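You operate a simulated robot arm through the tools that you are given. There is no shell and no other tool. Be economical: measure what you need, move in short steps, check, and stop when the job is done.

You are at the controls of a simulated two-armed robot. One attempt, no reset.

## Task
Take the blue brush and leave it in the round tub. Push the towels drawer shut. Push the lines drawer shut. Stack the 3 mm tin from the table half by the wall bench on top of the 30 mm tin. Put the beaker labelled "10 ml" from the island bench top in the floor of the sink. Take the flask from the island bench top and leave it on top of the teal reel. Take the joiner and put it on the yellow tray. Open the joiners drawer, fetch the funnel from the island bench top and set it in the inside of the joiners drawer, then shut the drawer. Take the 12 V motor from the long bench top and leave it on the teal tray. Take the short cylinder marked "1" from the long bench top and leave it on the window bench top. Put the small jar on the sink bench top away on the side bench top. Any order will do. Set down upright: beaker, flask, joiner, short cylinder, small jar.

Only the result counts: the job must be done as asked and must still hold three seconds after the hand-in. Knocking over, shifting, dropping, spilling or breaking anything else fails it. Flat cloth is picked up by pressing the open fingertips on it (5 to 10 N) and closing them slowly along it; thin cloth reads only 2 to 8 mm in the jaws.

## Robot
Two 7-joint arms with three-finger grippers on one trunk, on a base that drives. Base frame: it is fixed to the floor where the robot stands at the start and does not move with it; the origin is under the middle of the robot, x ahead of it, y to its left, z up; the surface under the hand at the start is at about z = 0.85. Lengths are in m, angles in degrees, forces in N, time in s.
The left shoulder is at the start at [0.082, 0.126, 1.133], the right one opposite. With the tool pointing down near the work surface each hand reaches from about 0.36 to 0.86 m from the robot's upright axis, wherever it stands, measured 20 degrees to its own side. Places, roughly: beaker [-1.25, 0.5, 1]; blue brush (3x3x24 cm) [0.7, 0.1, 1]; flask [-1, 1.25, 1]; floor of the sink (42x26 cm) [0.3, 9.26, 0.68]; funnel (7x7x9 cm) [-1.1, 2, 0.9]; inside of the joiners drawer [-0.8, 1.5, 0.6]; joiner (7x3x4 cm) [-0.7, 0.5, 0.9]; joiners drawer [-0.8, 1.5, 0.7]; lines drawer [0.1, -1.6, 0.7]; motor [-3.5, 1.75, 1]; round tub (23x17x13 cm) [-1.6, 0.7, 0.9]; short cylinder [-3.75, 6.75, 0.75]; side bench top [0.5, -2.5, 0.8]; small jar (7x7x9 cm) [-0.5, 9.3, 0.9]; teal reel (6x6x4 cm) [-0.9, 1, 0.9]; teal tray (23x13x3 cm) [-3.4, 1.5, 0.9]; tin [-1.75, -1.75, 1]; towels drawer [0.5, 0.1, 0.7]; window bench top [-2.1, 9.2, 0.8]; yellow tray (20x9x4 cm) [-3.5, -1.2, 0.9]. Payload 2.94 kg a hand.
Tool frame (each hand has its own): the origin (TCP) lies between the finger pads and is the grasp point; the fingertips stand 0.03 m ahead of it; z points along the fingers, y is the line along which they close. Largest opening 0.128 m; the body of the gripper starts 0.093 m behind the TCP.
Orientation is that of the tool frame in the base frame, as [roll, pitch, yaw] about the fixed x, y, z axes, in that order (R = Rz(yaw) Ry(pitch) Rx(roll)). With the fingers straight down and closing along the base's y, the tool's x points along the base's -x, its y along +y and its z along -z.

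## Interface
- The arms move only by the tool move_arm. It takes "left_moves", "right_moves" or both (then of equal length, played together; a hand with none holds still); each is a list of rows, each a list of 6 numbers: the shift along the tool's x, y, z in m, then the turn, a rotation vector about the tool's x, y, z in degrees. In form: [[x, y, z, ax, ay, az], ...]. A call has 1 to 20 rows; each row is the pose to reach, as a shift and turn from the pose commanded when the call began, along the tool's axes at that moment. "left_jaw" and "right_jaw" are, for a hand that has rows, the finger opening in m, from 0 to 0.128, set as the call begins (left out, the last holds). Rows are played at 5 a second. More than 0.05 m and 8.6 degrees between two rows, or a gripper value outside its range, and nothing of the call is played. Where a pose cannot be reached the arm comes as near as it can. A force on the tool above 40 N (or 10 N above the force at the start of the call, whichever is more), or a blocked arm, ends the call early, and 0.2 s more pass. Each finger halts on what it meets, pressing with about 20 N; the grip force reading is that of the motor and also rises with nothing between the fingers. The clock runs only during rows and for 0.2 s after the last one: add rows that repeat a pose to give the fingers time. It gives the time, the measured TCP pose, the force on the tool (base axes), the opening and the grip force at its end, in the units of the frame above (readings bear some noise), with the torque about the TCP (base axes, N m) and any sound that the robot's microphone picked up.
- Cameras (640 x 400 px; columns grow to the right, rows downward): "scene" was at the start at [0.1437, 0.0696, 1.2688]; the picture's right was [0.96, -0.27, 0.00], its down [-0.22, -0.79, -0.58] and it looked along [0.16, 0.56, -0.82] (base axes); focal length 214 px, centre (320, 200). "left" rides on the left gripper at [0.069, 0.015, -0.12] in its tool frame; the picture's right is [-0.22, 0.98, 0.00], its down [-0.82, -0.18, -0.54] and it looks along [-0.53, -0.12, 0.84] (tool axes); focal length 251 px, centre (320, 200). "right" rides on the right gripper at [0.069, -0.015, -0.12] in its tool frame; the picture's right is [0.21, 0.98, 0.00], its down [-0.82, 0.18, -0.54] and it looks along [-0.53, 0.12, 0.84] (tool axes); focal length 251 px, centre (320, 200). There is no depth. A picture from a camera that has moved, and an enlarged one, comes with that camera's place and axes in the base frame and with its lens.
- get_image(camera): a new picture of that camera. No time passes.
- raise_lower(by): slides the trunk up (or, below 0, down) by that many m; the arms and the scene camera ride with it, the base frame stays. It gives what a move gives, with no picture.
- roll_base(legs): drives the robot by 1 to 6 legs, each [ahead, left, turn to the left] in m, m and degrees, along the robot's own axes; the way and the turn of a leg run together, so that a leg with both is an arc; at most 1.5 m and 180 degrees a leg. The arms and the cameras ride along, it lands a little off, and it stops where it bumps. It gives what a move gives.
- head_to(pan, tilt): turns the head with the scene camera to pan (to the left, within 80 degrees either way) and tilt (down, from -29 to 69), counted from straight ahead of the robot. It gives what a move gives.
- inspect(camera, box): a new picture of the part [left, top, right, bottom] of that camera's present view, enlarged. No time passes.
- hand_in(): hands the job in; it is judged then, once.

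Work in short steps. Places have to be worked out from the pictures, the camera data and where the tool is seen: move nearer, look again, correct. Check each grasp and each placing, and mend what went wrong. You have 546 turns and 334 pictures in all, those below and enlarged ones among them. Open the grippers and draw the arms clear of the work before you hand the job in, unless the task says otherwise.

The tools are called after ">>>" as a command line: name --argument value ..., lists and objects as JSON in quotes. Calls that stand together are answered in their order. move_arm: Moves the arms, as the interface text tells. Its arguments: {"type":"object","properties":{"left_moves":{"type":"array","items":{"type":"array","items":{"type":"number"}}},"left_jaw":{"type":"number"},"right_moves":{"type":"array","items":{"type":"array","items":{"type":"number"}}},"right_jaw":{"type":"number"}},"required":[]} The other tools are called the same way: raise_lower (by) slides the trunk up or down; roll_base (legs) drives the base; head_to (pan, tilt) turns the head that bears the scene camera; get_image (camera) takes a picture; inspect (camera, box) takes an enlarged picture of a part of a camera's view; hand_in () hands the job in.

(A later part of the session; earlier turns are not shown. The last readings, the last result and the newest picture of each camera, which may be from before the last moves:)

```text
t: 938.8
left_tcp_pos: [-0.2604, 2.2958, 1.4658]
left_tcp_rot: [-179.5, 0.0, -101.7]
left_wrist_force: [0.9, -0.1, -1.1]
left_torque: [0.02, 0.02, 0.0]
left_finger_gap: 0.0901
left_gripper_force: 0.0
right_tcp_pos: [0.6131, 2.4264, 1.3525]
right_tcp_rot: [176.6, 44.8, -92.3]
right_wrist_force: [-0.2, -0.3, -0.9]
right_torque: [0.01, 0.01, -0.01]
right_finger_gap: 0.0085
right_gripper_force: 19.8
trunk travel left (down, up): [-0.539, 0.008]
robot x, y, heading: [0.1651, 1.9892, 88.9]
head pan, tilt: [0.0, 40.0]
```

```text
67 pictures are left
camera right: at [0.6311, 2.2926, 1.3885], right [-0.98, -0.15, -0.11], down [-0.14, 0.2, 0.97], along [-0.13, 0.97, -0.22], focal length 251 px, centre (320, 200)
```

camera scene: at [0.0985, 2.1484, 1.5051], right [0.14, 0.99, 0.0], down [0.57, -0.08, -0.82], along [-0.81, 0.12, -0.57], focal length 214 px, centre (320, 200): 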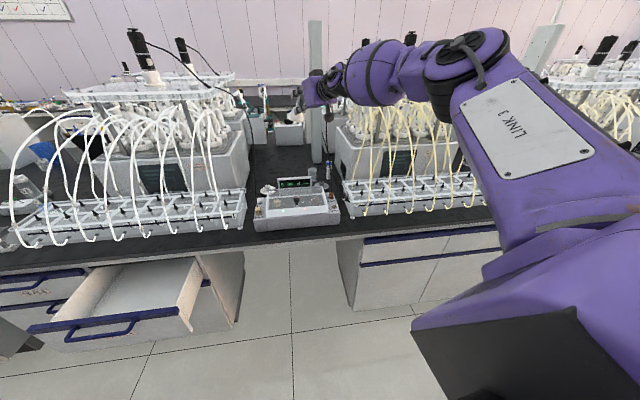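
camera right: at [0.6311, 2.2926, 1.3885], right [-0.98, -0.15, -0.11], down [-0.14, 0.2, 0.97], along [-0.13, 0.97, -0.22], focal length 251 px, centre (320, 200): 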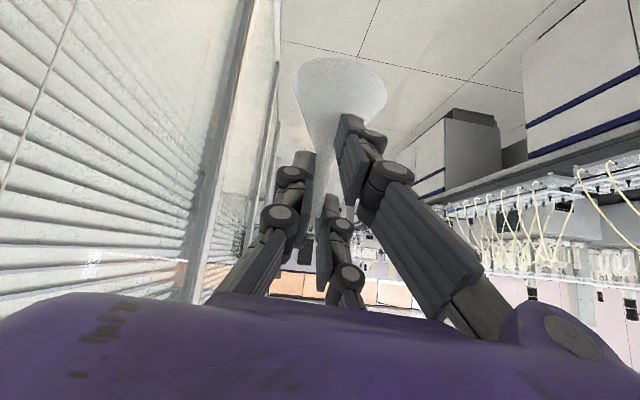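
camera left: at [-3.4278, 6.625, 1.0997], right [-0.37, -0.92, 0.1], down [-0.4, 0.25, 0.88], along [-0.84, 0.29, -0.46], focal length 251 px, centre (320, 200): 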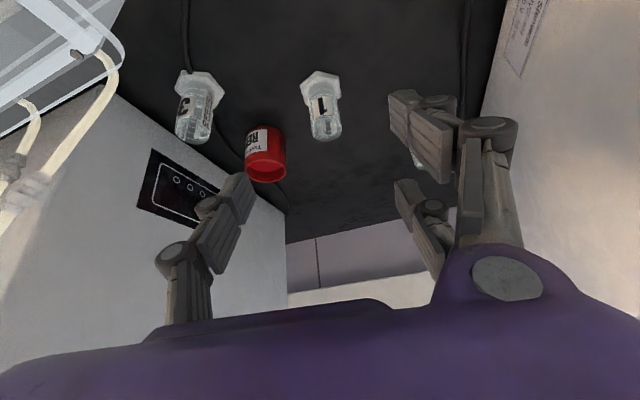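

The grip gap is creeping down (8.5 mm), so I proceed gently. I align to x≈0.03 and reverse south through the gap.

>>> roll_base --legs '[[0, 0.135, 1.0], [-0.8, 0, 0]]'

>>> get_image --camera "right"

```text
t: 944.5
left_tcp_pos: [-0.4014, 1.4911, 1.4662]
left_tcp_rot: [-179.5, -0.1, -100.5]
left_wrist_force: [-0.5, 0.2, -0.8]
left_torque: [-0.01, -0.01, 0.0]
left_finger_gap: 0.0898
left_gripper_force: 0.0
right_tcp_pos: [0.4692, 1.6387, 1.3536]
right_tcp_rot: [176.6, 44.8, -91.1]
right_wrist_force: [-0.8, -0.6, -0.6]
right_torque: [0.0, 0.0, -0.01]
right_finger_gap: 0.0082
right_gripper_force: 20.1
trunk travel left (down, up): [-0.539, 0.008]
robot x, y, heading: [0.0285, 1.1894, 89.9]
head pan, tilt: [0.0, 40.0]
```

```text
66 pictures are left
camera right: at [0.4904, 1.5074, 1.3881], right [-0.98, -0.18, -0.11], down [-0.14, 0.2, 0.97], along [-0.15, 0.96, -0.22], focal length 251 px, centre (320, 200)
```

right: 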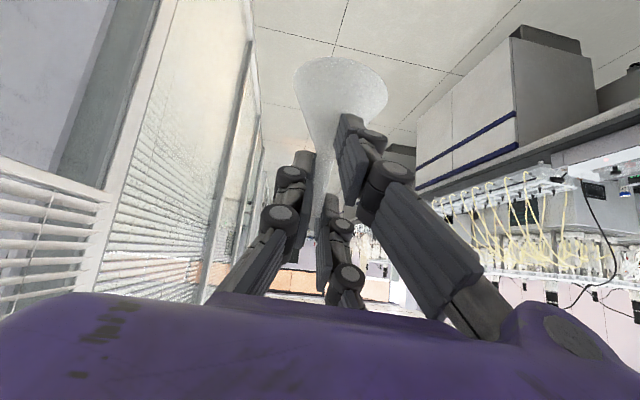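

>>> roll_base --legs '[[0, 0, 45], [-0.05, 0.38, 0]]'

>>> head_to --pan -25 --tilt 50

>>> get_image --camera "scene"

```text
t: 950.5
left_tcp_pos: [-0.7172, 0.7995, 1.4662]
left_tcp_rot: [-179.6, 0.0, -55.8]
left_wrist_force: [-0.4, -0.1, -0.3]
left_torque: [0.05, 0.01, -0.01]
left_finger_gap: 0.09
left_gripper_force: 0.1
right_tcp_pos: [-0.2029, 1.5165, 1.3534]
right_tcp_rot: [176.5, 44.8, -46.3]
right_wrist_force: [0.1, 0.8, 0.1]
right_torque: [-0.01, 0.01, -0.01]
right_finger_gap: 0.0083
right_gripper_force: 20.4
trunk travel left (down, up): [-0.539, 0.008]
robot x, y, heading: [-0.203, 0.8943, 134.8]
head pan, tilt: [0.0, 40.0]
```

```text
t: 951.4
left_tcp_pos: [-0.7176, 0.7985, 1.4668]
left_tcp_rot: [-179.4, -0.1, -55.7]
left_wrist_force: [0.1, 0.2, -0.3]
left_torque: [0.02, -0.01, 0.01]
left_finger_gap: 0.0901
left_gripper_force: 0.1
right_tcp_pos: [-0.2047, 1.5191, 1.3533]
right_tcp_rot: [176.5, 44.8, -46.3]
right_wrist_force: [-0.3, 0.7, -0.2]
right_torque: [-0.01, -0.04, -0.03]
right_finger_gap: 0.0083
right_gripper_force: 20.0
trunk travel left (down, up): [-0.539, 0.008]
robot x, y, heading: [-0.2037, 0.8904, 134.7]
head pan, tilt: [-25.0, 50.0]
```

```text
65 pictures are left
camera scene: at [-0.2376, 0.9723, 1.4836], right [0.94, 0.34, 0.0], down [0.26, -0.72, -0.64], along [-0.22, 0.6, -0.77], focal length 214 px, centre (320, 200)
```

scene: 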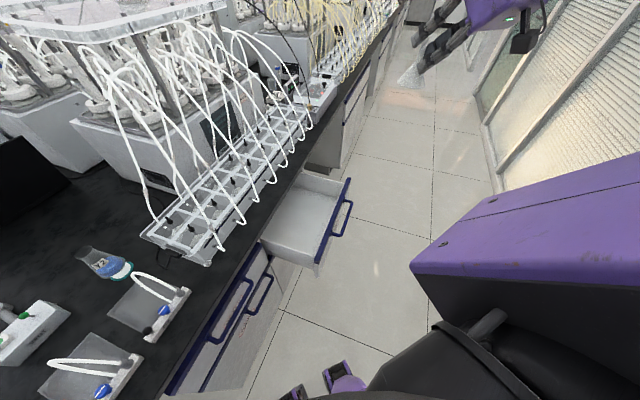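

I lower the trunk 0.33 m here (over the aisle), then move the funnel over the open drawer.

>>> raise_lower --by -0.33

>>> get_image --camera "right"

>>> get_image --camera "scene"

```text
t: 954.6
left_tcp_pos: [-0.7352, 0.8157, 1.1227]
left_tcp_rot: [-178.8, -3.4, -55.8]
left_wrist_force: [-0.6, -0.3, 0.1]
left_torque: [-0.01, 0.01, -0.02]
left_finger_gap: 0.0899
left_gripper_force: 0.1
right_tcp_pos: [-0.2385, 1.555, 0.809]
right_tcp_rot: [176.8, 16.4, -45.9]
right_wrist_force: [-0.8, 0.4, -0.8]
right_torque: [0.02, -0.02, -0.03]
right_finger_gap: 0.0078
right_gripper_force: 20.0
trunk travel left (down, up): [-0.209, 0.338]
robot x, y, heading: [-0.2058, 0.8955, 134.8]
head pan, tilt: [-25.0, 50.0]
```

```text
64 pictures are left
camera right: at [-0.1524, 1.4983, 0.9043], right [-0.55, -0.84, -0.01], down [-0.55, 0.35, 0.76], along [-0.63, 0.42, -0.65], focal length 251 px, centre (320, 200)
```

right: 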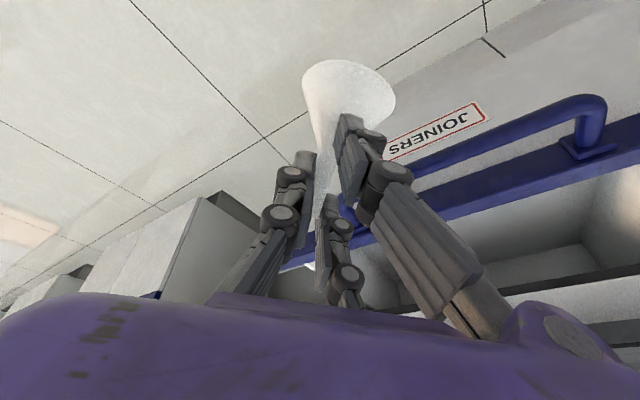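

```text
63 pictures are left
camera scene: at [-0.3439, 1.0792, 1.1322], right [0.94, 0.34, 0.0], down [0.26, -0.72, -0.64], along [-0.22, 0.6, -0.77], focal length 214 px, centre (320, 200)
```

scene: 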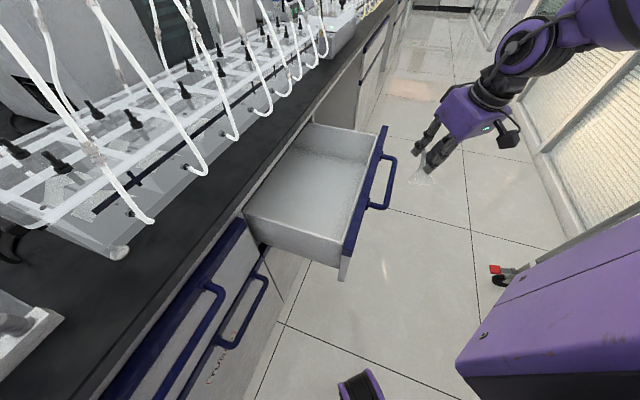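

The funnel is in front of the drawer. I raise it 0.15 m, then carry it over the drawer interior.

>>> move_arm --right_moves '[[-0.008, 0, -0.028, 0, 0, 0], [-0.017, 0, -0.057, 0, 0, 0], [-0.025, 0, -0.086, 0, 0, 0], [-0.034, 0, -0.115, 0, 0, 0], [-0.042, 0, -0.144, 0, 0, 0], [-0.053, 0.027, -0.141, 0, 0, 0], [-0.064, 0.054, -0.138, 0, 0, 0], [-0.075, 0.081, -0.135, 0, 0, 0], [-0.086, 0.108, -0.131, 0, 0, 0], [-0.097, 0.135, -0.128, 0, 0, 0], [-0.108, 0.163, -0.125, 0, 0, 0], [-0.119, 0.19, -0.122, 0, 0, 0], [-0.13, 0.217, -0.118, 0, 0, 0], [-0.13, 0.217, -0.118, 0, 0, 0]]'

>>> get_image --camera "right"

>>> get_image --camera "scene"

```text
t: 957.6
left_tcp_pos: [-0.735, 0.8153, 1.123]
left_tcp_rot: [-178.8, -3.5, -55.8]
left_wrist_force: [0.4, 0.3, -0.3]
left_torque: [0.01, 0.01, -0.01]
left_finger_gap: 0.0899
left_gripper_force: 0.0
right_tcp_pos: [-0.358, 1.6028, 0.9366]
right_tcp_rot: [172.9, 16.8, -43.0]
right_wrist_force: [0.0, -0.5, 0.6]
right_torque: [-0.02, -0.01, 0.0]
right_finger_gap: 0.0068
right_gripper_force: 19.6
right hand out of reach, approached as far as the arm can: row 1, 2, 3, 4, 5, 6, 7, 8, 9, 10, 11, 12, 13, 14
trunk travel left (down, up): [-0.209, 0.338]
robot x, y, heading: [-0.2049, 0.8912, 134.9]
head pan, tilt: [-25.0, 50.0]
```

```text
62 pictures are left
camera right: at [-0.2636, 1.5571, 1.029], right [-0.48, -0.87, 0.05], down [-0.54, 0.35, 0.77], along [-0.69, 0.34, -0.63], focal length 251 px, centre (320, 200)
```

right: 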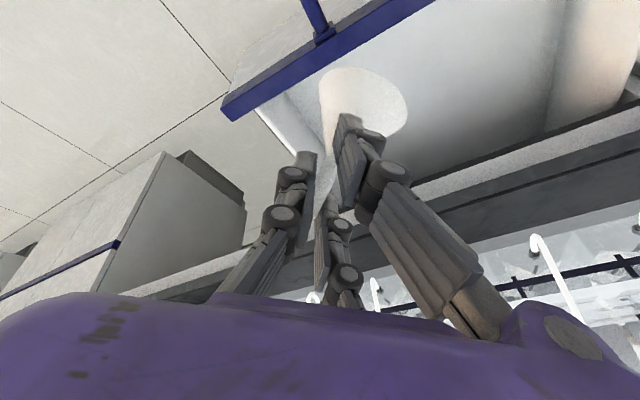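

```text
61 pictures are left
camera scene: at [-0.3439, 1.0793, 1.1322], right [0.94, 0.34, 0.0], down [0.26, -0.72, -0.64], along [-0.22, 0.6, -0.77], focal length 214 px, centre (320, 200)
```

scene: 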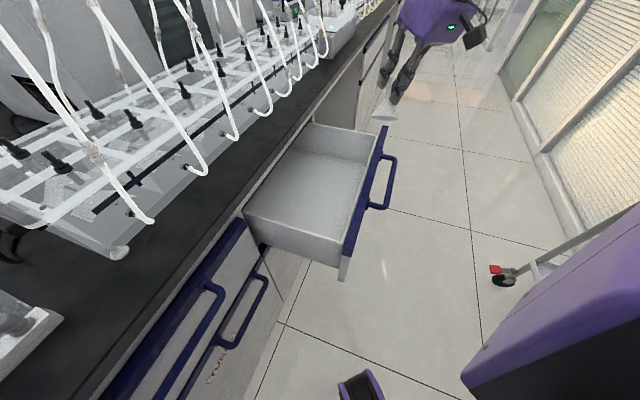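

The arm is at its limit, so I shift the base to bring the funnel over the drawer's centre.

>>> roll_base --legs '[[-0.015, 0.15, 0]]'

>>> get_image --camera "scene"

```text
t: 959.6
left_tcp_pos: [-0.83, 0.6998, 1.1233]
left_tcp_rot: [-178.7, -3.5, -55.9]
left_wrist_force: [0.0, -0.7, 0.0]
left_torque: [0.0, -0.04, 0.0]
left_finger_gap: 0.09
left_gripper_force: 0.0
right_tcp_pos: [-0.4531, 1.4868, 0.9377]
right_tcp_rot: [172.9, 16.7, -42.9]
right_wrist_force: [0.6, -0.9, -0.9]
right_torque: [-0.02, 0.0, -0.03]
right_finger_gap: 0.0059
right_gripper_force: 20.2
trunk travel left (down, up): [-0.209, 0.338]
robot x, y, heading: [-0.3, 0.7782, 134.6]
head pan, tilt: [-25.0, 50.0]
```

```text
60 pictures are left
camera scene: at [-0.4394, 0.9633, 1.1321], right [0.94, 0.34, 0.0], down [0.26, -0.72, -0.64], along [-0.22, 0.6, -0.77], focal length 214 px, centre (320, 200)
```

scene: 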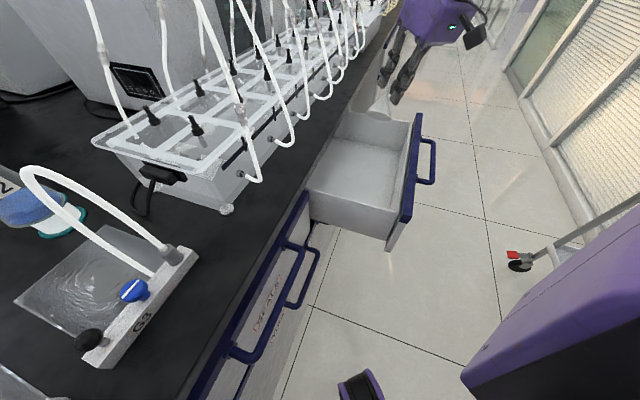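

The pending arm command overshoots, so I re-command the pose near the present one before lowering.

>>> move_arm --right_moves '[[0.001, -0.045, 0.007, 0, 0, 0], [0.001, -0.09, 0.013, 0, 0, 0], [0.002, -0.136, 0.02, 0, 0, 0], [0.002, -0.136, 0.02, 0, 0, 0]]'

```text
t: 960.6
left_tcp_pos: [-0.8299, 0.6993, 1.1226]
left_tcp_rot: [-178.8, -3.5, -55.9]
left_wrist_force: [-0.2, -0.7, 0.4]
left_torque: [-0.01, -0.02, 0.01]
left_finger_gap: 0.0902
left_gripper_force: 0.0
right_tcp_pos: [-0.3673, 1.5896, 0.9019]
right_tcp_rot: [172.9, 16.7, -43.0]
right_wrist_force: [0.3, -0.8, 0.2]
right_torque: [0.05, -0.05, 0.0]
right_finger_gap: 0.006
right_gripper_force: 20.1
trunk travel left (down, up): [-0.209, 0.338]
robot x, y, heading: [-0.2984, 0.7737, 135.0]
head pan, tilt: [-25.0, 50.0]
```

It was already re-based; I move it back over the centre.

>>> move_arm --right_moves '[[0.003, 0.04, -0.006, 0, 0, 0], [0.006, 0.08, -0.012, 0, 0, 0], [0.01, 0.12, -0.018, 0, 0, 0], [0.013, 0.155, -0.0245, 0, 0, 0], [0.013, 0.155, -0.0245, 0, 0, 0]]'

>>> get_image --camera "right"

```text
t: 961.8
left_tcp_pos: [-0.8294, 0.6994, 1.1234]
left_tcp_rot: [-178.7, -3.5, -55.8]
left_wrist_force: [-0.2, -0.3, 0.1]
left_torque: [-0.03, 0.03, -0.01]
left_finger_gap: 0.0899
left_gripper_force: 0.0
right_tcp_pos: [-0.444, 1.4765, 0.9343]
right_tcp_rot: [172.6, 16.7, -42.8]
right_wrist_force: [0.6, 0.1, 0.5]
right_torque: [0.03, -0.02, -0.02]
right_finger_gap: 0.0061
right_gripper_force: 20.0
right hand out of reach, approached as far as the arm can: row 4, 5
trunk travel left (down, up): [-0.209, 0.338]
robot x, y, heading: [-0.2989, 0.7811, 134.9]
head pan, tilt: [-25.0, 50.0]
```

```text
59 pictures are left
camera right: at [-0.3495, 1.4311, 1.0265], right [-0.48, -0.88, 0.06], down [-0.53, 0.35, 0.77], along [-0.7, 0.34, -0.63], focal length 251 px, centre (320, 200)
```

right: 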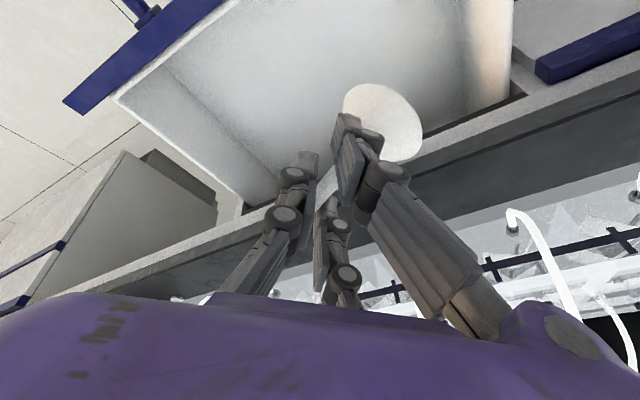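

The funnel (tilted in the grip now) is over the drawer. I lower the trunk 0.12 m.

>>> raise_lower --by -0.12

>>> get_image --camera "right"

```text
t: 963.5
left_tcp_pos: [-0.8325, 0.7118, 1.0779]
left_tcp_rot: [179.8, -4.9, -55.4]
left_wrist_force: [0.0, -0.6, 0.7]
left_torque: [0.1, 0.05, -0.03]
left_finger_gap: 0.09
left_gripper_force: 0.1
right_tcp_pos: [-0.4485, 1.4823, 0.8674]
right_tcp_rot: [170.9, 16.4, -42.9]
right_wrist_force: [-0.4, -0.5, -0.2]
right_torque: [0.04, -0.06, 0.0]
right_finger_gap: 0.0061
right_gripper_force: 19.9
trunk travel left (down, up): [-0.155, 0.392]
robot x, y, heading: [-0.3272, 0.7746, 134.9]
head pan, tilt: [-25.0, 50.0]
stopped: the arm was blocked; the commanded pose is now the measured one
```

```text
58 pictures are left
camera right: at [-0.3525, 1.4403, 0.9591], right [-0.47, -0.88, 0.09], down [-0.52, 0.36, 0.77], along [-0.71, 0.32, -0.63], focal length 251 px, centre (320, 200)
```

right: 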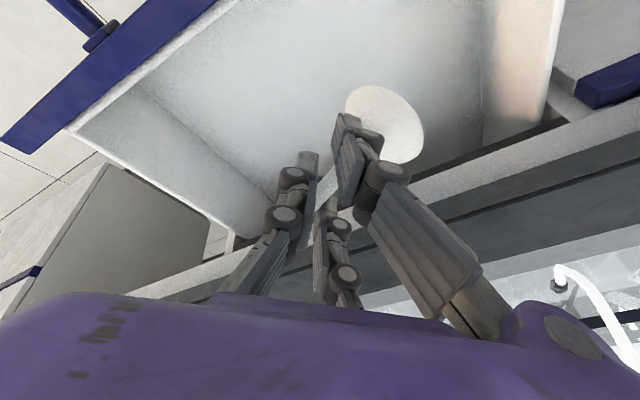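

Lowering was blocked — probably the left arm or torso near the island. I look left before doing anything else.

>>> head_to --pan 40 --tilt 50

>>> get_image --camera "scene"

```text
t: 964.8
left_tcp_pos: [-0.8333, 0.7106, 1.0788]
left_tcp_rot: [179.8, -4.6, -55.6]
left_wrist_force: [-0.2, 0.3, -0.6]
left_torque: [-0.01, -0.01, 0.0]
left_finger_gap: 0.0899
left_gripper_force: 0.0
right_tcp_pos: [-0.4471, 1.482, 0.8678]
right_tcp_rot: [170.8, 16.5, -43.1]
right_wrist_force: [0.4, -0.1, -0.4]
right_torque: [0.0, -0.01, -0.01]
right_finger_gap: 0.0059
right_gripper_force: 20.3
trunk travel left (down, up): [-0.155, 0.392]
robot x, y, heading: [-0.3283, 0.7752, 134.7]
head pan, tilt: [40.0, 50.0]
```

```text
57 pictures are left
camera scene: at [-0.4911, 0.9317, 1.085], right [0.35, 0.94, -0.01], down [0.65, -0.25, -0.71], along [-0.67, 0.24, -0.7], focal length 214 px, centre (320, 200)
```

scene: 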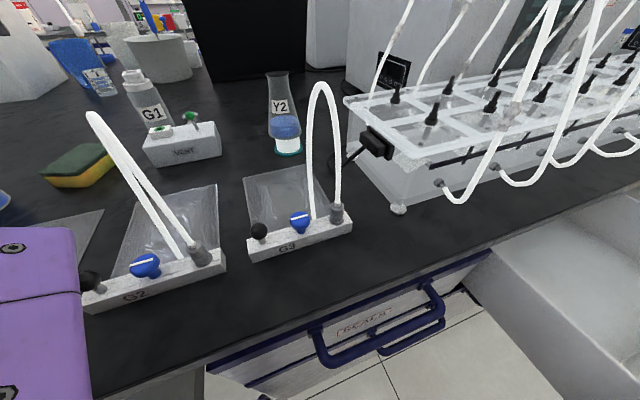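

The left shoulder side is close to the G2 rail. I raise the trunk 0.1 m and return the base to the stance used for opening the drawer, where a low hand worked.

>>> raise_lower --by 0.105

>>> roll_base --legs '[[0.03, -0.11, 0]]'

>>> move_arm --right_moves '[[0.002, 0.04, 0.01, 0, 0, 0], [0.004, 0.08, 0.03, 0, 0, 0], [0.006, 0.12, 0.05, 0, 0, 0], [0.006, 0.14, 0.07, 0, 0, 0], [0.006, 0.14, 0.09, 0, 0, 0], [0.006, 0.14, 0.09, 0, 0, 0]]'

>>> get_image --camera "right"

```text
t: 966.2
left_tcp_pos: [-0.8841, 0.7132, 1.1584]
left_tcp_rot: [-178.3, -6.1, -55.7]
left_wrist_force: [-0.9, 0.4, 0.4]
left_torque: [0.01, -0.01, 0.0]
left_finger_gap: 0.0898
left_gripper_force: 0.1
right_tcp_pos: [-0.4898, 1.4824, 0.9618]
right_tcp_rot: [172.5, 14.4, -42.7]
right_wrist_force: [-0.6, 0.4, 0.6]
right_torque: [0.01, -0.07, 0.02]
right_finger_gap: 0.0058
right_gripper_force: 19.2
trunk travel left (down, up): [-0.26, 0.287]
robot x, y, heading: [-0.336, 0.7757, 135.1]
head pan, tilt: [40.0, 50.0]
```

```text
t: 967.8
left_tcp_pos: [-0.8267, 0.8111, 1.1583]
left_tcp_rot: [-178.3, -6.0, -55.9]
left_wrist_force: [-1.1, 0.4, 0.3]
left_torque: [-0.01, 0.03, -0.01]
left_finger_gap: 0.0899
left_gripper_force: 0.1
right_tcp_pos: [-0.4337, 1.5795, 0.9628]
right_tcp_rot: [172.4, 14.6, -42.7]
right_wrist_force: [-0.6, -1.2, 0.0]
right_torque: [0.03, -0.01, 0.01]
right_finger_gap: 0.006
right_gripper_force: 20.0
trunk travel left (down, up): [-0.26, 0.287]
robot x, y, heading: [-0.2809, 0.8725, 134.8]
head pan, tilt: [40.0, 50.0]
```

```text
t: 969.2
left_tcp_pos: [-0.8261, 0.8094, 1.1593]
left_tcp_rot: [-178.3, -6.1, -55.7]
left_wrist_force: [0.4, -0.1, 0.1]
left_torque: [-0.01, -0.01, 0.02]
left_finger_gap: 0.0901
left_gripper_force: 0.0
right_tcp_pos: [-0.4812, 1.5361, 0.8814]
right_tcp_rot: [169.4, 15.2, -41.2]
right_wrist_force: [0.1, -0.5, 0.1]
right_torque: [-0.05, -0.01, 0.03]
right_finger_gap: 0.0062
right_gripper_force: 20.0
right hand out of reach, approached as far as the arm can: row 1, 2, 3, 4, 5, 6
trunk travel left (down, up): [-0.26, 0.287]
robot x, y, heading: [-0.2798, 0.8665, 134.7]
head pan, tilt: [40.0, 50.0]
```

```text
56 pictures are left
camera right: at [-0.3832, 1.5009, 0.9739], right [-0.44, -0.89, 0.12], down [-0.54, 0.37, 0.76], along [-0.72, 0.27, -0.64], focal length 251 px, centre (320, 200)
```

right: 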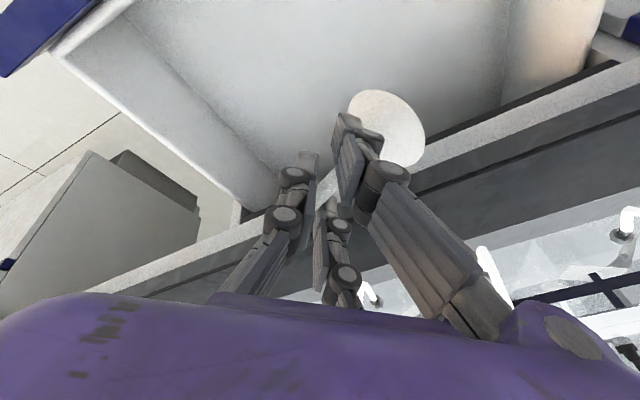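

I lower further with the arm.

>>> move_arm --right_moves '[[0.01, 0, 0.03, 0, 0, 0], [0.02, 0, 0.06, 0, 0, 0], [0.03, 0, 0.09, 0, 0, 0], [0.035, 0, 0.12, 0, 0, 0], [0.04, 0, 0.14, 0, 0, 0], [0.04, 0, 0.14, 0, 0, 0]]'

>>> get_image --camera "right"

```text
t: 970.6
left_tcp_pos: [-0.827, 0.8099, 1.1581]
left_tcp_rot: [-178.3, -5.9, -55.8]
left_wrist_force: [-0.2, -0.6, -0.2]
left_torque: [-0.01, 0.0, 0.0]
left_finger_gap: 0.09
left_gripper_force: 0.1
right_tcp_pos: [-0.4933, 1.5178, 0.7366]
right_tcp_rot: [168.9, 15.3, -41.3]
right_wrist_force: [0.1, 0.0, 0.0]
right_torque: [0.0, -0.01, 0.01]
right_finger_gap: 0.0059
right_gripper_force: 20.0
right hand out of reach, approached as far as the arm can: row 5, 6
trunk travel left (down, up): [-0.26, 0.287]
robot x, y, heading: [-0.2827, 0.8717, 135.1]
head pan, tilt: [40.0, 50.0]
```

```text
55 pictures are left
camera right: at [-0.3939, 1.4835, 0.8298], right [-0.44, -0.89, 0.12], down [-0.53, 0.37, 0.76], along [-0.72, 0.27, -0.63], focal length 251 px, centre (320, 200)
```

right: 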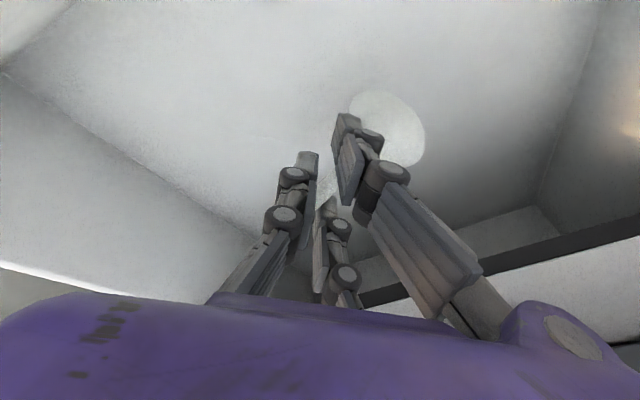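

Inside the drawer. I lower the trunk a bit more until near the floor.

>>> raise_lower --by -0.03

>>> get_image --camera "right"

```text
t: 971.4
left_tcp_pos: [-0.8259, 0.8106, 1.1283]
left_tcp_rot: [-178.3, -6.0, -55.8]
left_wrist_force: [-1.3, 0.9, 0.4]
left_torque: [0.0, 0.02, -0.04]
left_finger_gap: 0.09
left_gripper_force: 0.2
right_tcp_pos: [-0.4901, 1.5199, 0.7051]
right_tcp_rot: [169.0, 15.2, -41.3]
right_wrist_force: [-0.7, 0.1, 1.4]
right_torque: [-0.03, 0.08, -0.04]
right_finger_gap: 0.0061
right_gripper_force: 20.6
trunk travel left (down, up): [-0.23, 0.317]
robot x, y, heading: [-0.2798, 0.8756, 134.9]
head pan, tilt: [40.0, 50.0]
```

```text
54 pictures are left
camera right: at [-0.393, 1.4844, 0.799], right [-0.44, -0.89, 0.12], down [-0.53, 0.37, 0.76], along [-0.72, 0.27, -0.64], focal length 251 px, centre (320, 200)
```

right: 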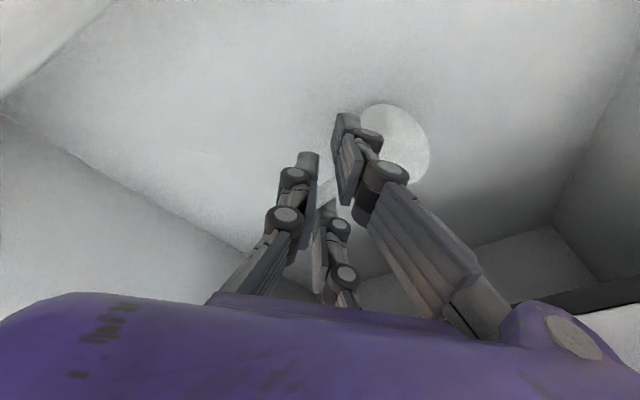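

The funnel touches the drawer floor. I release it and rise.

>>> move_arm --right_moves '[[0, 0, 0, 0, 0, 0], [0, 0, 0, 0, 0, 0], [0, 0, 0, 0, 0, 0]]' --right_jaw 0.05

>>> get_image --camera "right"

```text
t: 972.2
left_tcp_pos: [-0.8275, 0.809, 1.1289]
left_tcp_rot: [-178.3, -6.0, -55.8]
left_wrist_force: [-0.8, 0.6, 0.4]
left_torque: [0.04, 0.0, -0.01]
left_finger_gap: 0.0899
left_gripper_force: 0.1
right_tcp_pos: [-0.4912, 1.5186, 0.7054]
right_tcp_rot: [169.1, 15.3, -41.4]
right_wrist_force: [-0.3, 0.4, 0.6]
right_torque: [0.0, -0.02, -0.01]
right_finger_gap: 0.05
right_gripper_force: 0.0
trunk travel left (down, up): [-0.23, 0.317]
robot x, y, heading: [-0.2847, 0.8737, 134.7]
head pan, tilt: [40.0, 50.0]
```

```text
53 pictures are left
camera right: at [-0.3933, 1.4844, 0.7996], right [-0.44, -0.89, 0.12], down [-0.53, 0.37, 0.76], along [-0.72, 0.27, -0.64], focal length 251 px, centre (320, 200)
```

right: 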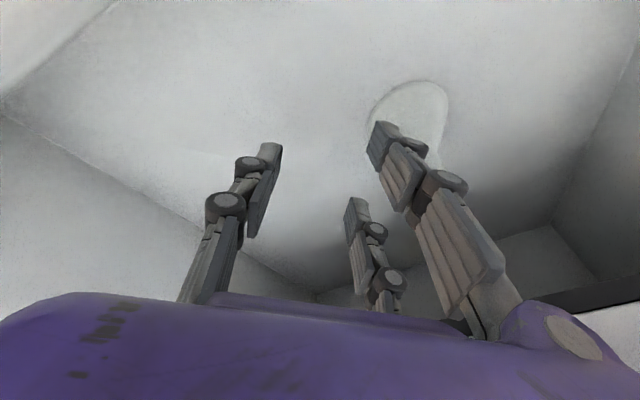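

Released. I raise the trunk straight up and then check the drawer.

>>> raise_lower --by 0.17

>>> head_to --pan -25 --tilt 50

>>> get_image --camera "scene"

```text
t: 974.1
left_tcp_pos: [-0.8281, 0.8104, 1.299]
left_tcp_rot: [-178.3, -6.1, -55.8]
left_wrist_force: [-0.3, 0.1, 0.7]
left_torque: [-0.02, -0.04, -0.01]
left_finger_gap: 0.0901
left_gripper_force: 0.2
right_tcp_pos: [-0.4961, 1.5255, 0.9034]
right_tcp_rot: [168.9, 18.3, -41.1]
right_wrist_force: [0.1, 0.0, -0.5]
right_torque: [-0.03, 0.02, -0.02]
right_finger_gap: 0.0498
right_gripper_force: 0.0
trunk travel left (down, up): [-0.4, 0.147]
robot x, y, heading: [-0.2779, 0.8735, 134.6]
head pan, tilt: [40.0, 50.0]
```

```text
t: 975.5
left_tcp_pos: [-0.8261, 0.8105, 1.2993]
left_tcp_rot: [-178.4, -6.0, -55.9]
left_wrist_force: [0.6, -0.5, -0.3]
left_torque: [-0.02, 0.0, -0.01]
left_finger_gap: 0.0899
left_gripper_force: 0.1
right_tcp_pos: [-0.4965, 1.5262, 0.9045]
right_tcp_rot: [168.8, 18.5, -41.1]
right_wrist_force: [0.8, 0.7, -0.6]
right_torque: [-0.01, 0.01, 0.01]
right_finger_gap: 0.0496
right_gripper_force: 0.1
trunk travel left (down, up): [-0.4, 0.147]
robot x, y, heading: [-0.2798, 0.8727, 134.9]
head pan, tilt: [-25.0, 50.0]
```

```text
52 pictures are left
camera scene: at [-0.3933, 1.0218, 1.3287], right [0.9, 0.44, 0.0], down [0.32, -0.67, -0.67], along [-0.29, 0.6, -0.74], focal length 214 px, centre (320, 200)
```

scene: 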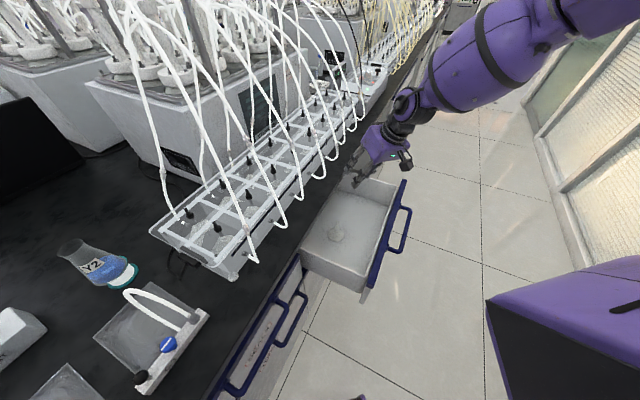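

The funnel lies in the drawer. I take the hand out and round to the front of the drawer.

>>> move_arm --right_moves '[[0, 0, -0.04, 0, 0, 0], [0.01, -0.01, -0.075, 0, 2, 0], [0.04, -0.03, -0.1, 1, 5, 0], [0.07, -0.05, -0.125, 3, 8, 0], [0.1, -0.07, -0.15, 5, 11, 0], [0.13, -0.09, -0.175, 7, 14, 0], [0.155, -0.105, -0.195, 9, 17, 0], [0.176, -0.117, -0.211, 11, 18, 0], [0.176, -0.117, -0.211, 11, 18, 0]]' --right_jaw 0.0

>>> raise_lower --by -0.14

```text
t: 977.5
left_tcp_pos: [-0.8269, 0.811, 1.2982]
left_tcp_rot: [-178.3, -6.1, -55.8]
left_wrist_force: [-0.9, -0.3, -0.2]
left_torque: [0.0, 0.0, 0.03]
left_finger_gap: 0.0899
left_gripper_force: 0.0
right_tcp_pos: [-0.2248, 1.4935, 1.0238]
right_tcp_rot: [-179.8, 0.5, -39.4]
right_wrist_force: [0.1, 0.6, -1.2]
right_torque: [0.0, -0.02, -0.03]
right_finger_gap: 0.0002
right_gripper_force: 3.1
trunk travel left (down, up): [-0.4, 0.147]
robot x, y, heading: [-0.281, 0.8723, 135.0]
head pan, tilt: [-25.0, 50.0]
```

```text
t: 979.1
left_tcp_pos: [-0.8259, 0.8093, 1.1587]
left_tcp_rot: [-178.3, -6.0, -55.9]
left_wrist_force: [0.5, 0.2, -0.5]
left_torque: [-0.02, -0.01, -0.01]
left_finger_gap: 0.0901
left_gripper_force: 0.0
right_tcp_pos: [-0.2237, 1.4954, 0.8844]
right_tcp_rot: [-179.7, 0.4, -39.5]
right_wrist_force: [-0.4, -0.3, -0.4]
right_torque: [0.0, -0.02, -0.01]
right_finger_gap: 0.0
right_gripper_force: 3.1
trunk travel left (down, up): [-0.26, 0.287]
robot x, y, heading: [-0.2775, 0.8707, 134.9]
head pan, tilt: [-25.0, 50.0]
```

I lower the fist and push the drawer shut.

>>> move_arm --right_moves '[[0, 0, 0.035, 0, 0, 0], [0, 0, 0.075, 0, 0, 0], [0, 0, 0.11, 0, 0, 0], [-0.019, 0.016, 0.11, 0, 0, 0], [-0.035, 0.029, 0.11, 0, 0, 0], [-0.05, 0.041, 0.11, 0, 0, 0], [-0.066, 0.054, 0.11, 0, 0, 0], [-0.081, 0.067, 0.11, 0, 0, 0], [-0.097, 0.08, 0.11, 0, 0, 0], [-0.112, 0.092, 0.11, 0, 0, 0], [-0.127, 0.105, 0.11, 0, 0, 0], [-0.143, 0.118, 0.11, 0, 0, 0], [-0.158, 0.13, 0.11, 0, 0, 0], [-0.174, 0.143, 0.11, 0, 0, 0], [-0.189, 0.156, 0.11, 0, 0, 0], [-0.205, 0.169, 0.11, 0, 0, 0], [-0.216, 0.178, 0.11, 0, 0, 0], [-0.228, 0.188, 0.11, 0, 0, 0], [-0.239, 0.197, 0.11, 0, 0, 0], [-0.245, 0.202, 0.11, 0, 0, 0]]'

>>> get_image --camera "scene"

```text
t: 983.3
left_tcp_pos: [-0.8258, 0.8102, 1.1599]
left_tcp_rot: [-178.5, -5.9, -55.8]
left_wrist_force: [-0.3, 0.3, 0.6]
left_torque: [0.03, 0.0, -0.01]
left_finger_gap: 0.09
left_gripper_force: 0.1
right_tcp_pos: [-0.4407, 1.573, 0.7778]
right_tcp_rot: [176.1, 1.2, -37.2]
right_wrist_force: [0.1, -0.5, 0.3]
right_torque: [-0.02, -0.02, 0.01]
right_finger_gap: 0.0002
right_gripper_force: 2.9
right hand out of reach, approached as far as the arm can: row 7, 8, 9, 10, 11, 12, 13, 14, 15, 16, 17, 18, 19, 20
trunk travel left (down, up): [-0.26, 0.287]
robot x, y, heading: [-0.2819, 0.8715, 135.2]
head pan, tilt: [-25.0, 50.0]
```

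```text
51 pictures are left
camera scene: at [-0.4159, 1.0477, 1.1881], right [0.91, 0.41, 0.0], down [0.3, -0.69, -0.66], along [-0.27, 0.6, -0.75], focal length 214 px, centre (320, 200)
```

scene: 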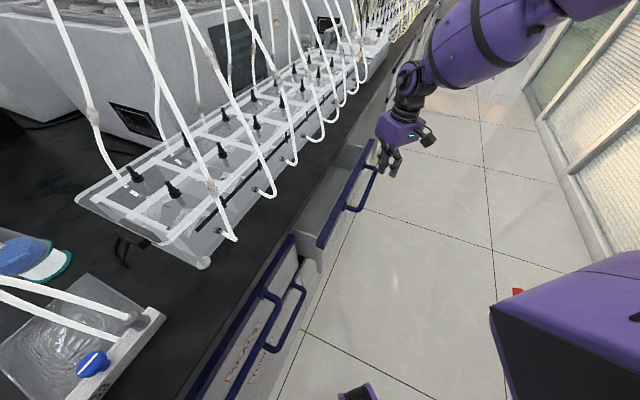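

Partly closed; the arm is at its limit. I back the hand off and reposition facing west for a straight push.

>>> move_arm --right_moves '[[0.03, -0.025, 0, 0, 0, 0], [0.06, -0.05, 0, 0, 0, 0], [0.08, -0.065, -0.03, 0, 0, 0], [0.1, -0.08, -0.06, 0, 0, 0], [0.12, -0.1, -0.08, 0, 0, 0], [0.12, -0.1, -0.12, 0, 0, 0], [0.12, -0.1, -0.16, 0, 0, 0]]'

>>> roll_base --legs '[[-0.19, -0.19, 0], [0, 0, 45], [0, -0.33, 0]]'

>>> get_image --camera "right"

```text
t: 984.9
left_tcp_pos: [-0.8269, 0.8101, 1.1594]
left_tcp_rot: [-178.3, -6.0, -55.9]
left_wrist_force: [0.0, -0.3, 0.0]
left_torque: [0.01, -0.01, 0.01]
left_finger_gap: 0.09
left_gripper_force: 0.0
right_tcp_pos: [-0.2771, 1.5886, 0.927]
right_tcp_rot: [176.2, 1.1, -37.2]
right_wrist_force: [0.3, -0.8, -0.2]
right_torque: [0.02, -0.01, -0.02]
right_finger_gap: 0.0
right_gripper_force: 2.8
trunk travel left (down, up): [-0.26, 0.287]
robot x, y, heading: [-0.2804, 0.8714, 134.9]
head pan, tilt: [-25.0, 50.0]
```

```text
t: 992.4
left_tcp_pos: [-0.3527, 0.7659, 1.1593]
left_tcp_rot: [-178.2, -5.9, -10.5]
left_wrist_force: [0.1, 0.4, 0.2]
left_torque: [0.02, -0.01, 0.01]
left_finger_gap: 0.0899
left_gripper_force: 0.1
right_tcp_pos: [-0.5225, 1.7032, 0.9273]
right_tcp_rot: [176.2, 1.1, 8.2]
right_wrist_force: [-0.1, -0.1, 0.6]
right_torque: [-0.02, -0.01, 0.02]
right_finger_gap: 0.0004
right_gripper_force: 3.2
trunk travel left (down, up): [-0.26, 0.287]
robot x, y, heading: [-0.014, 1.2008, -179.7]
head pan, tilt: [-25.0, 50.0]
```

```text
50 pictures are left
camera right: at [-0.4544, 1.7363, 1.0439], right [0.35, -0.93, 0.06], down [-0.78, -0.26, 0.57], along [-0.51, -0.25, -0.82], focal length 251 px, centre (320, 200)
```

right: 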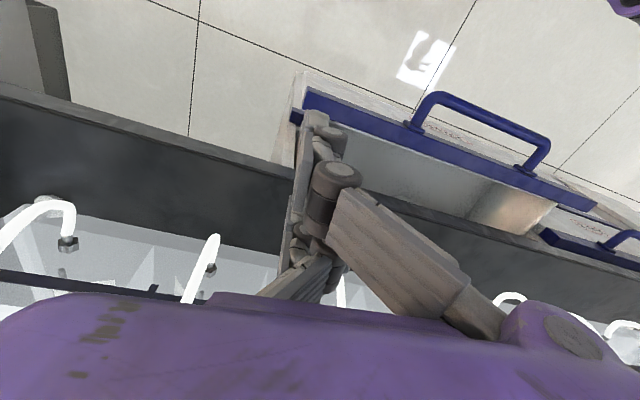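

I move the fist in front of the handle's centre.

>>> move_arm --right_moves '[[0.035, 0.0, -0.01, 0, 0, 0], [0.07, 0.02, -0.01, 0, 0, 0], [0.105, 0.05, -0.01, 0, 0, 0], [0.14, 0.085, -0.01, 0, 0, 0], [0.16, 0.13, -0.01, 0, 0, 0], [0.16, 0.175, 0, 0, 0, 0], [0.16, 0.22, 0.02, 0, 0, 0], [0.16, 0.225, 0.06, 0, 0, 0], [0.16, 0.225, 0.1, 0, 0, 0], [0.16, 0.225, 0.15, 0, 0, 0], [0.16, 0.225, 0.15, 0, 0, 0]]'

>>> get_image --camera "scene"

```text
t: 994.8
left_tcp_pos: [-0.3524, 0.7647, 1.159]
left_tcp_rot: [-178.3, -6.0, -10.3]
left_wrist_force: [0.2, -1.3, 0.5]
left_torque: [0.01, -0.03, 0.0]
left_finger_gap: 0.0901
left_gripper_force: 0.1
right_tcp_pos: [-0.3189, 1.5528, 0.76]
right_tcp_rot: [171.3, 2.8, 8.8]
right_wrist_force: [0.4, -0.7, -1.0]
right_torque: [0.03, -0.02, 0.02]
right_finger_gap: 0.0
right_gripper_force: 3.1
right hand out of reach, approached as far as the arm can: row 4, 5, 6, 7, 8, 9, 10, 11
trunk travel left (down, up): [-0.26, 0.287]
robot x, y, heading: [-0.0146, 1.1981, -179.4]
head pan, tilt: [-25.0, 50.0]
```

```text
49 pictures are left
camera scene: at [-0.2306, 1.2291, 1.1862], right [0.42, 0.91, 0.0], down [0.7, -0.32, -0.64], along [-0.58, 0.27, -0.77], focal length 214 px, centre (320, 200)
```

scene: 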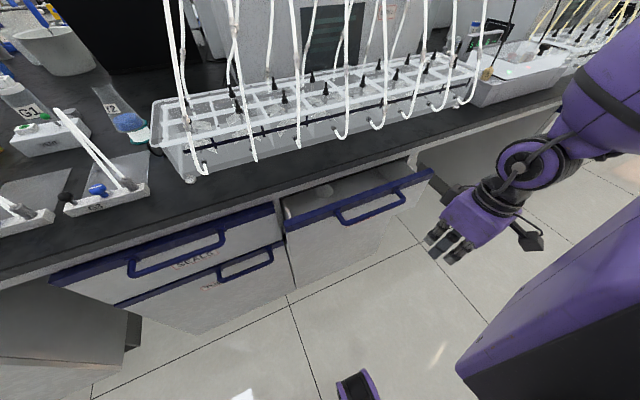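

Now I use the base to push: small shift south, then drive ahead so the fist pushes the drawer home.

>>> roll_base --legs '[[0, 0.06, 0], [0.1, 0, 0], [0.1, 0, 0]]'

>>> get_image --camera "scene"

```text
t: 997.4
left_tcp_pos: [-0.5304, 0.7045, 1.1588]
left_tcp_rot: [-178.2, -6.2, -10.5]
left_wrist_force: [-0.3, -0.1, 0.1]
left_torque: [0.0, -0.08, 0.01]
left_finger_gap: 0.0901
left_gripper_force: 0.1
right_tcp_pos: [-0.4862, 1.4922, 0.7599]
right_tcp_rot: [171.1, 1.2, 8.6]
right_wrist_force: [0.1, 0.5, 0.8]
right_torque: [0.0, -0.02, 0.01]
right_finger_gap: 0.0001
right_gripper_force: 3.0
trunk travel left (down, up): [-0.26, 0.287]
robot x, y, heading: [-0.1873, 1.1385, -179.9]
head pan, tilt: [-25.0, 50.0]
stopped in leg 3: the force on the tool passed its limit at 60 N (the readings are from after the stop); the commanded pose is now the measured one
```

```text
48 pictures are left
camera scene: at [-0.4073, 1.1679, 1.1857], right [0.42, 0.91, 0.0], down [0.7, -0.32, -0.64], along [-0.58, 0.27, -0.77], focal length 214 px, centre (320, 200)
```

scene: 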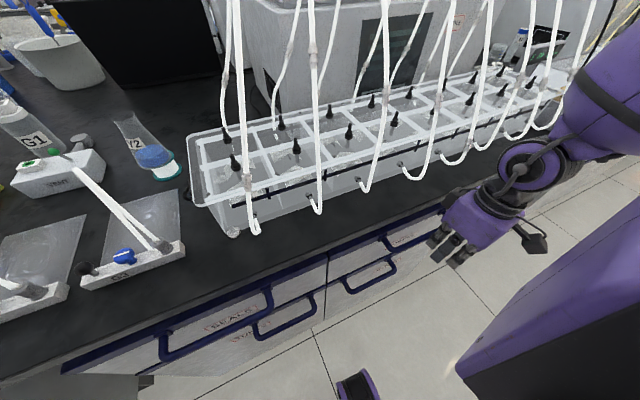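

The drawer seems flush. I back off and verify.

>>> roll_base --legs '[[-0.18, 0, 0]]'

>>> inspect --camera "scene" --box '[160, 160, 460, 340]'

```text
t: 998.9
left_tcp_pos: [-0.3486, 0.7058, 1.1585]
left_tcp_rot: [-178.3, -6.1, -10.4]
left_wrist_force: [0.0, 0.2, 0.2]
left_torque: [-0.02, 0.07, 0.0]
left_finger_gap: 0.0898
left_gripper_force: 0.0
right_tcp_pos: [-0.3044, 1.4923, 0.7606]
right_tcp_rot: [170.9, 1.4, 8.7]
right_wrist_force: [-0.8, -0.3, -0.4]
right_torque: [0.01, 0.03, 0.03]
right_finger_gap: 0.0
right_gripper_force: 3.1
trunk travel left (down, up): [-0.26, 0.287]
robot x, y, heading: [-0.0071, 1.1353, -179.7]
head pan, tilt: [-25.0, 50.0]
```

```text
2.13 times, centred on (310, 250) of scene
camera zoom: at [-0.2243, 1.1691, 1.1863], right [0.42, 0.91, 0.0], down [0.7, -0.32, -0.64], along [-0.58, 0.27, -0.77], focal length 458 px, centre (341, 93)
```

zoom: 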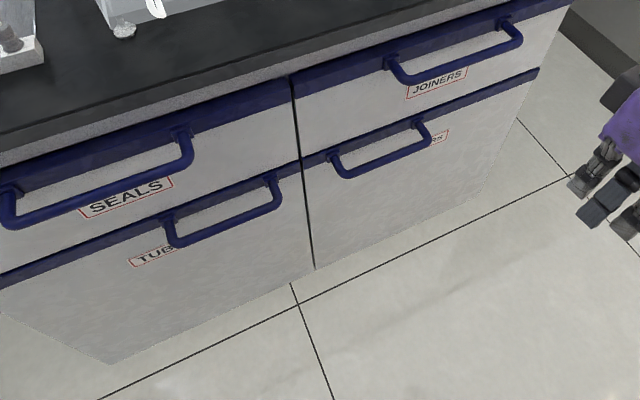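

Joiners drawer is shut with the funnel inside. Last: the joiner. I raise the trunk, and drive to face it at about (-0.07, 0.18).

>>> raise_lower --by 0.16

>>> roll_base --legs '[[-0.03, 0.95, 0]]'

>>> move_arm --right_moves '[[0, 0, -0.03, 2, 0, 8], [0, 0, -0.06, 4, 0, 16], [0, 0, -0.09, 6, 0, 24], [0, 0, -0.12, 8, 0, 32], [0, 0, -0.15, 8, 0, 40], [0, 0, -0.17, 8, 0, 48], [0, 0, -0.17, 8, 0, 56], [0, 0, -0.17, 8, 0, 64], [0, 0, -0.17, 8, 0, 72], [0, 0, -0.17, 8, 0, 80], [0, 0, -0.17, 8, 0, 88], [0, 0, -0.17, 8, 0, 96], [0, 0, -0.17, 8, 0, 98]]' --right_jaw 0.06

>>> get_image --camera "right"

```text
t: 1000.7
left_tcp_pos: [-0.3494, 0.7055, 1.3186]
left_tcp_rot: [-178.3, -6.1, -10.5]
left_wrist_force: [-0.2, -0.5, 0.0]
left_torque: [-0.05, 0.0, 0.0]
left_finger_gap: 0.09
left_gripper_force: 0.1
right_tcp_pos: [-0.3055, 1.4924, 0.9202]
right_tcp_rot: [171.0, 1.4, 8.6]
right_wrist_force: [0.5, 0.3, 0.7]
right_torque: [0.06, 0.03, -0.02]
right_finger_gap: 0.0
right_gripper_force: 2.8
trunk travel left (down, up): [-0.42, 0.127]
robot x, y, heading: [-0.0114, 1.1358, -179.7]
head pan, tilt: [-25.0, 50.0]
```

```text
t: 1009.5
left_tcp_pos: [-0.3136, -0.2477, 1.319]
left_tcp_rot: [-178.3, -6.1, -10.5]
left_wrist_force: [-0.5, 0.0, 0.7]
left_torque: [-0.04, -0.02, -0.02]
left_finger_gap: 0.0899
left_gripper_force: 0.0
right_tcp_pos: [-0.2711, 0.5394, 0.9205]
right_tcp_rot: [171.0, 1.2, 8.5]
right_wrist_force: [0.1, -0.5, -0.6]
right_torque: [0.03, -0.02, -0.01]
right_finger_gap: 0.0002
right_gripper_force: 2.8
trunk travel left (down, up): [-0.42, 0.127]
robot x, y, heading: [0.0245, 0.1799, -179.2]
head pan, tilt: [-25.0, 50.0]
```

```text
t: 1012.2
left_tcp_pos: [-0.3145, -0.2485, 1.3185]
left_tcp_rot: [-178.3, -6.1, -10.5]
left_wrist_force: [0.8, 0.1, 0.6]
left_torque: [0.06, -0.01, 0.04]
left_finger_gap: 0.0901
left_gripper_force: 0.1
right_tcp_pos: [-0.2165, 0.5613, 0.8578]
right_tcp_rot: [-175.5, -3.6, -87.6]
right_wrist_force: [0.3, 0.0, -0.8]
right_torque: [0.03, -0.02, 0.02]
right_finger_gap: 0.0601
right_gripper_force: 0.0
right hand out of reach, approached as far as the arm can: row 1, 2, 3, 4, 5, 6, 7, 8, 9, 10, 11, 12, 13
trunk travel left (down, up): [-0.42, 0.127]
robot x, y, heading: [0.0235, 0.1846, -179.8]
head pan, tilt: [-25.0, 50.0]
```

```text
46 pictures are left
camera right: at [-0.2072, 0.5, 0.9823], right [-0.96, -0.26, -0.06], down [-0.26, 0.84, 0.47], along [-0.07, 0.47, -0.88], focal length 251 px, centre (320, 200)
```

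right: 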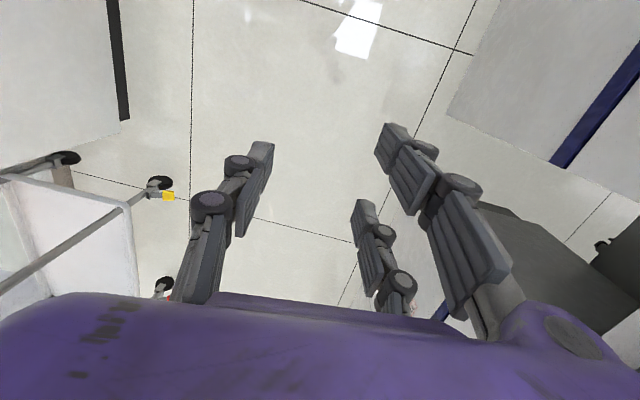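

The hand ended low and close. I raise it and move it forward over the joiner.

>>> move_arm --right_moves '[[0, 0.02, -0.04, 0, 0, 0], [0, 0.04, -0.08, 0, 0, 0], [0.01, 0.06, -0.12, 0, 0, 0], [0.01, 0.08, -0.16, 0, 0, 0], [0.015, 0.1, -0.2, 0, 0, 0], [0.02, 0.12, -0.24, 0, 0, 0], [0.025, 0.16, -0.26, -1, 1, 0], [0.03, 0.2, -0.27, -2, 2, 0], [0.035, 0.245, -0.28, -3, 3, 0], [0.037, 0.29, -0.28, -4, 3.5, 0], [0.037, 0.335, -0.28, -4.5, 3.5, 0], [0.037, 0.38, -0.28, -4.5, 3.5, 0], [0.037, 0.38, -0.28, -4.5, 3.5, 0]]'

>>> get_image --camera "right"

```text
t: 1015.0
left_tcp_pos: [-0.3134, -0.2465, 1.319]
left_tcp_rot: [-178.2, -6.0, -10.5]
left_wrist_force: [0.0, -0.5, 0.5]
left_torque: [0.0, 0.05, 0.0]
left_finger_gap: 0.0899
left_gripper_force: 0.1
right_tcp_pos: [-0.6159, 0.533, 1.1098]
right_tcp_rot: [-180.0, -7.2, -89.3]
right_wrist_force: [0.5, -0.3, 0.4]
right_torque: [0.0, 0.05, 0.03]
right_finger_gap: 0.0601
right_gripper_force: 0.0
trunk travel left (down, up): [-0.42, 0.127]
robot x, y, heading: [0.0278, 0.1828, -179.7]
head pan, tilt: [-25.0, 50.0]
```

```text
45 pictures are left
camera right: at [-0.5996, 0.4803, 1.2368], right [-0.97, -0.23, 0.03], down [-0.19, 0.88, 0.43], along [-0.12, 0.42, -0.9], focal length 251 px, centre (320, 200)
```

right: 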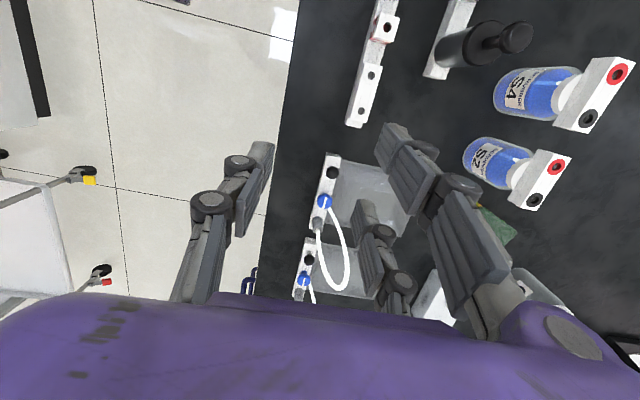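

Joiner found at (-0.673, 0.485), lying along y. I take a side look to see whether it stands on the rail.

>>> head_to --pan -15 --tilt 35

>>> inspect --camera "scene" --box '[270, 160, 470, 300]'

```text
t: 1015.8
left_tcp_pos: [-0.314, -0.2481, 1.3184]
left_tcp_rot: [-178.2, -6.2, -10.5]
left_wrist_force: [-0.2, 0.0, -0.2]
left_torque: [0.0, 0.01, -0.01]
left_finger_gap: 0.0901
left_gripper_force: 0.1
right_tcp_pos: [-0.6164, 0.5328, 1.108]
right_tcp_rot: [-179.9, -7.1, -89.3]
right_wrist_force: [-0.8, 0.5, 0.4]
right_torque: [0.01, 0.02, 0.01]
right_finger_gap: 0.06
right_gripper_force: 0.0
trunk travel left (down, up): [-0.42, 0.127]
robot x, y, heading: [0.0251, 0.1837, -179.6]
head pan, tilt: [-15.0, 35.0]
```

```text
2.86 times, centred on (370, 230) of scene
camera zoom: at [-0.1636, 0.2058, 1.3691], right [0.25, 0.97, 0.0], down [0.56, -0.15, -0.82], along [-0.79, 0.21, -0.57], focal length 613 px, centre (177, 114)
```

zoom: 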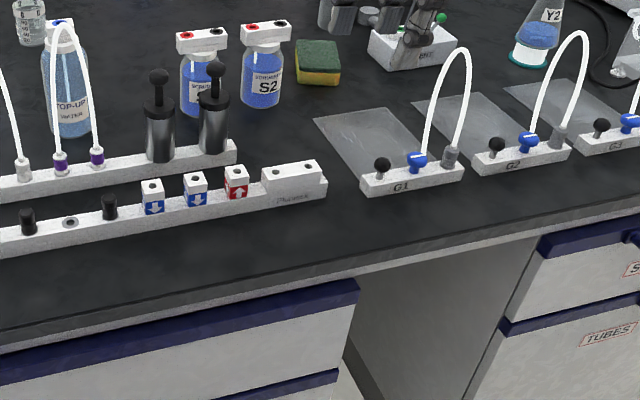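

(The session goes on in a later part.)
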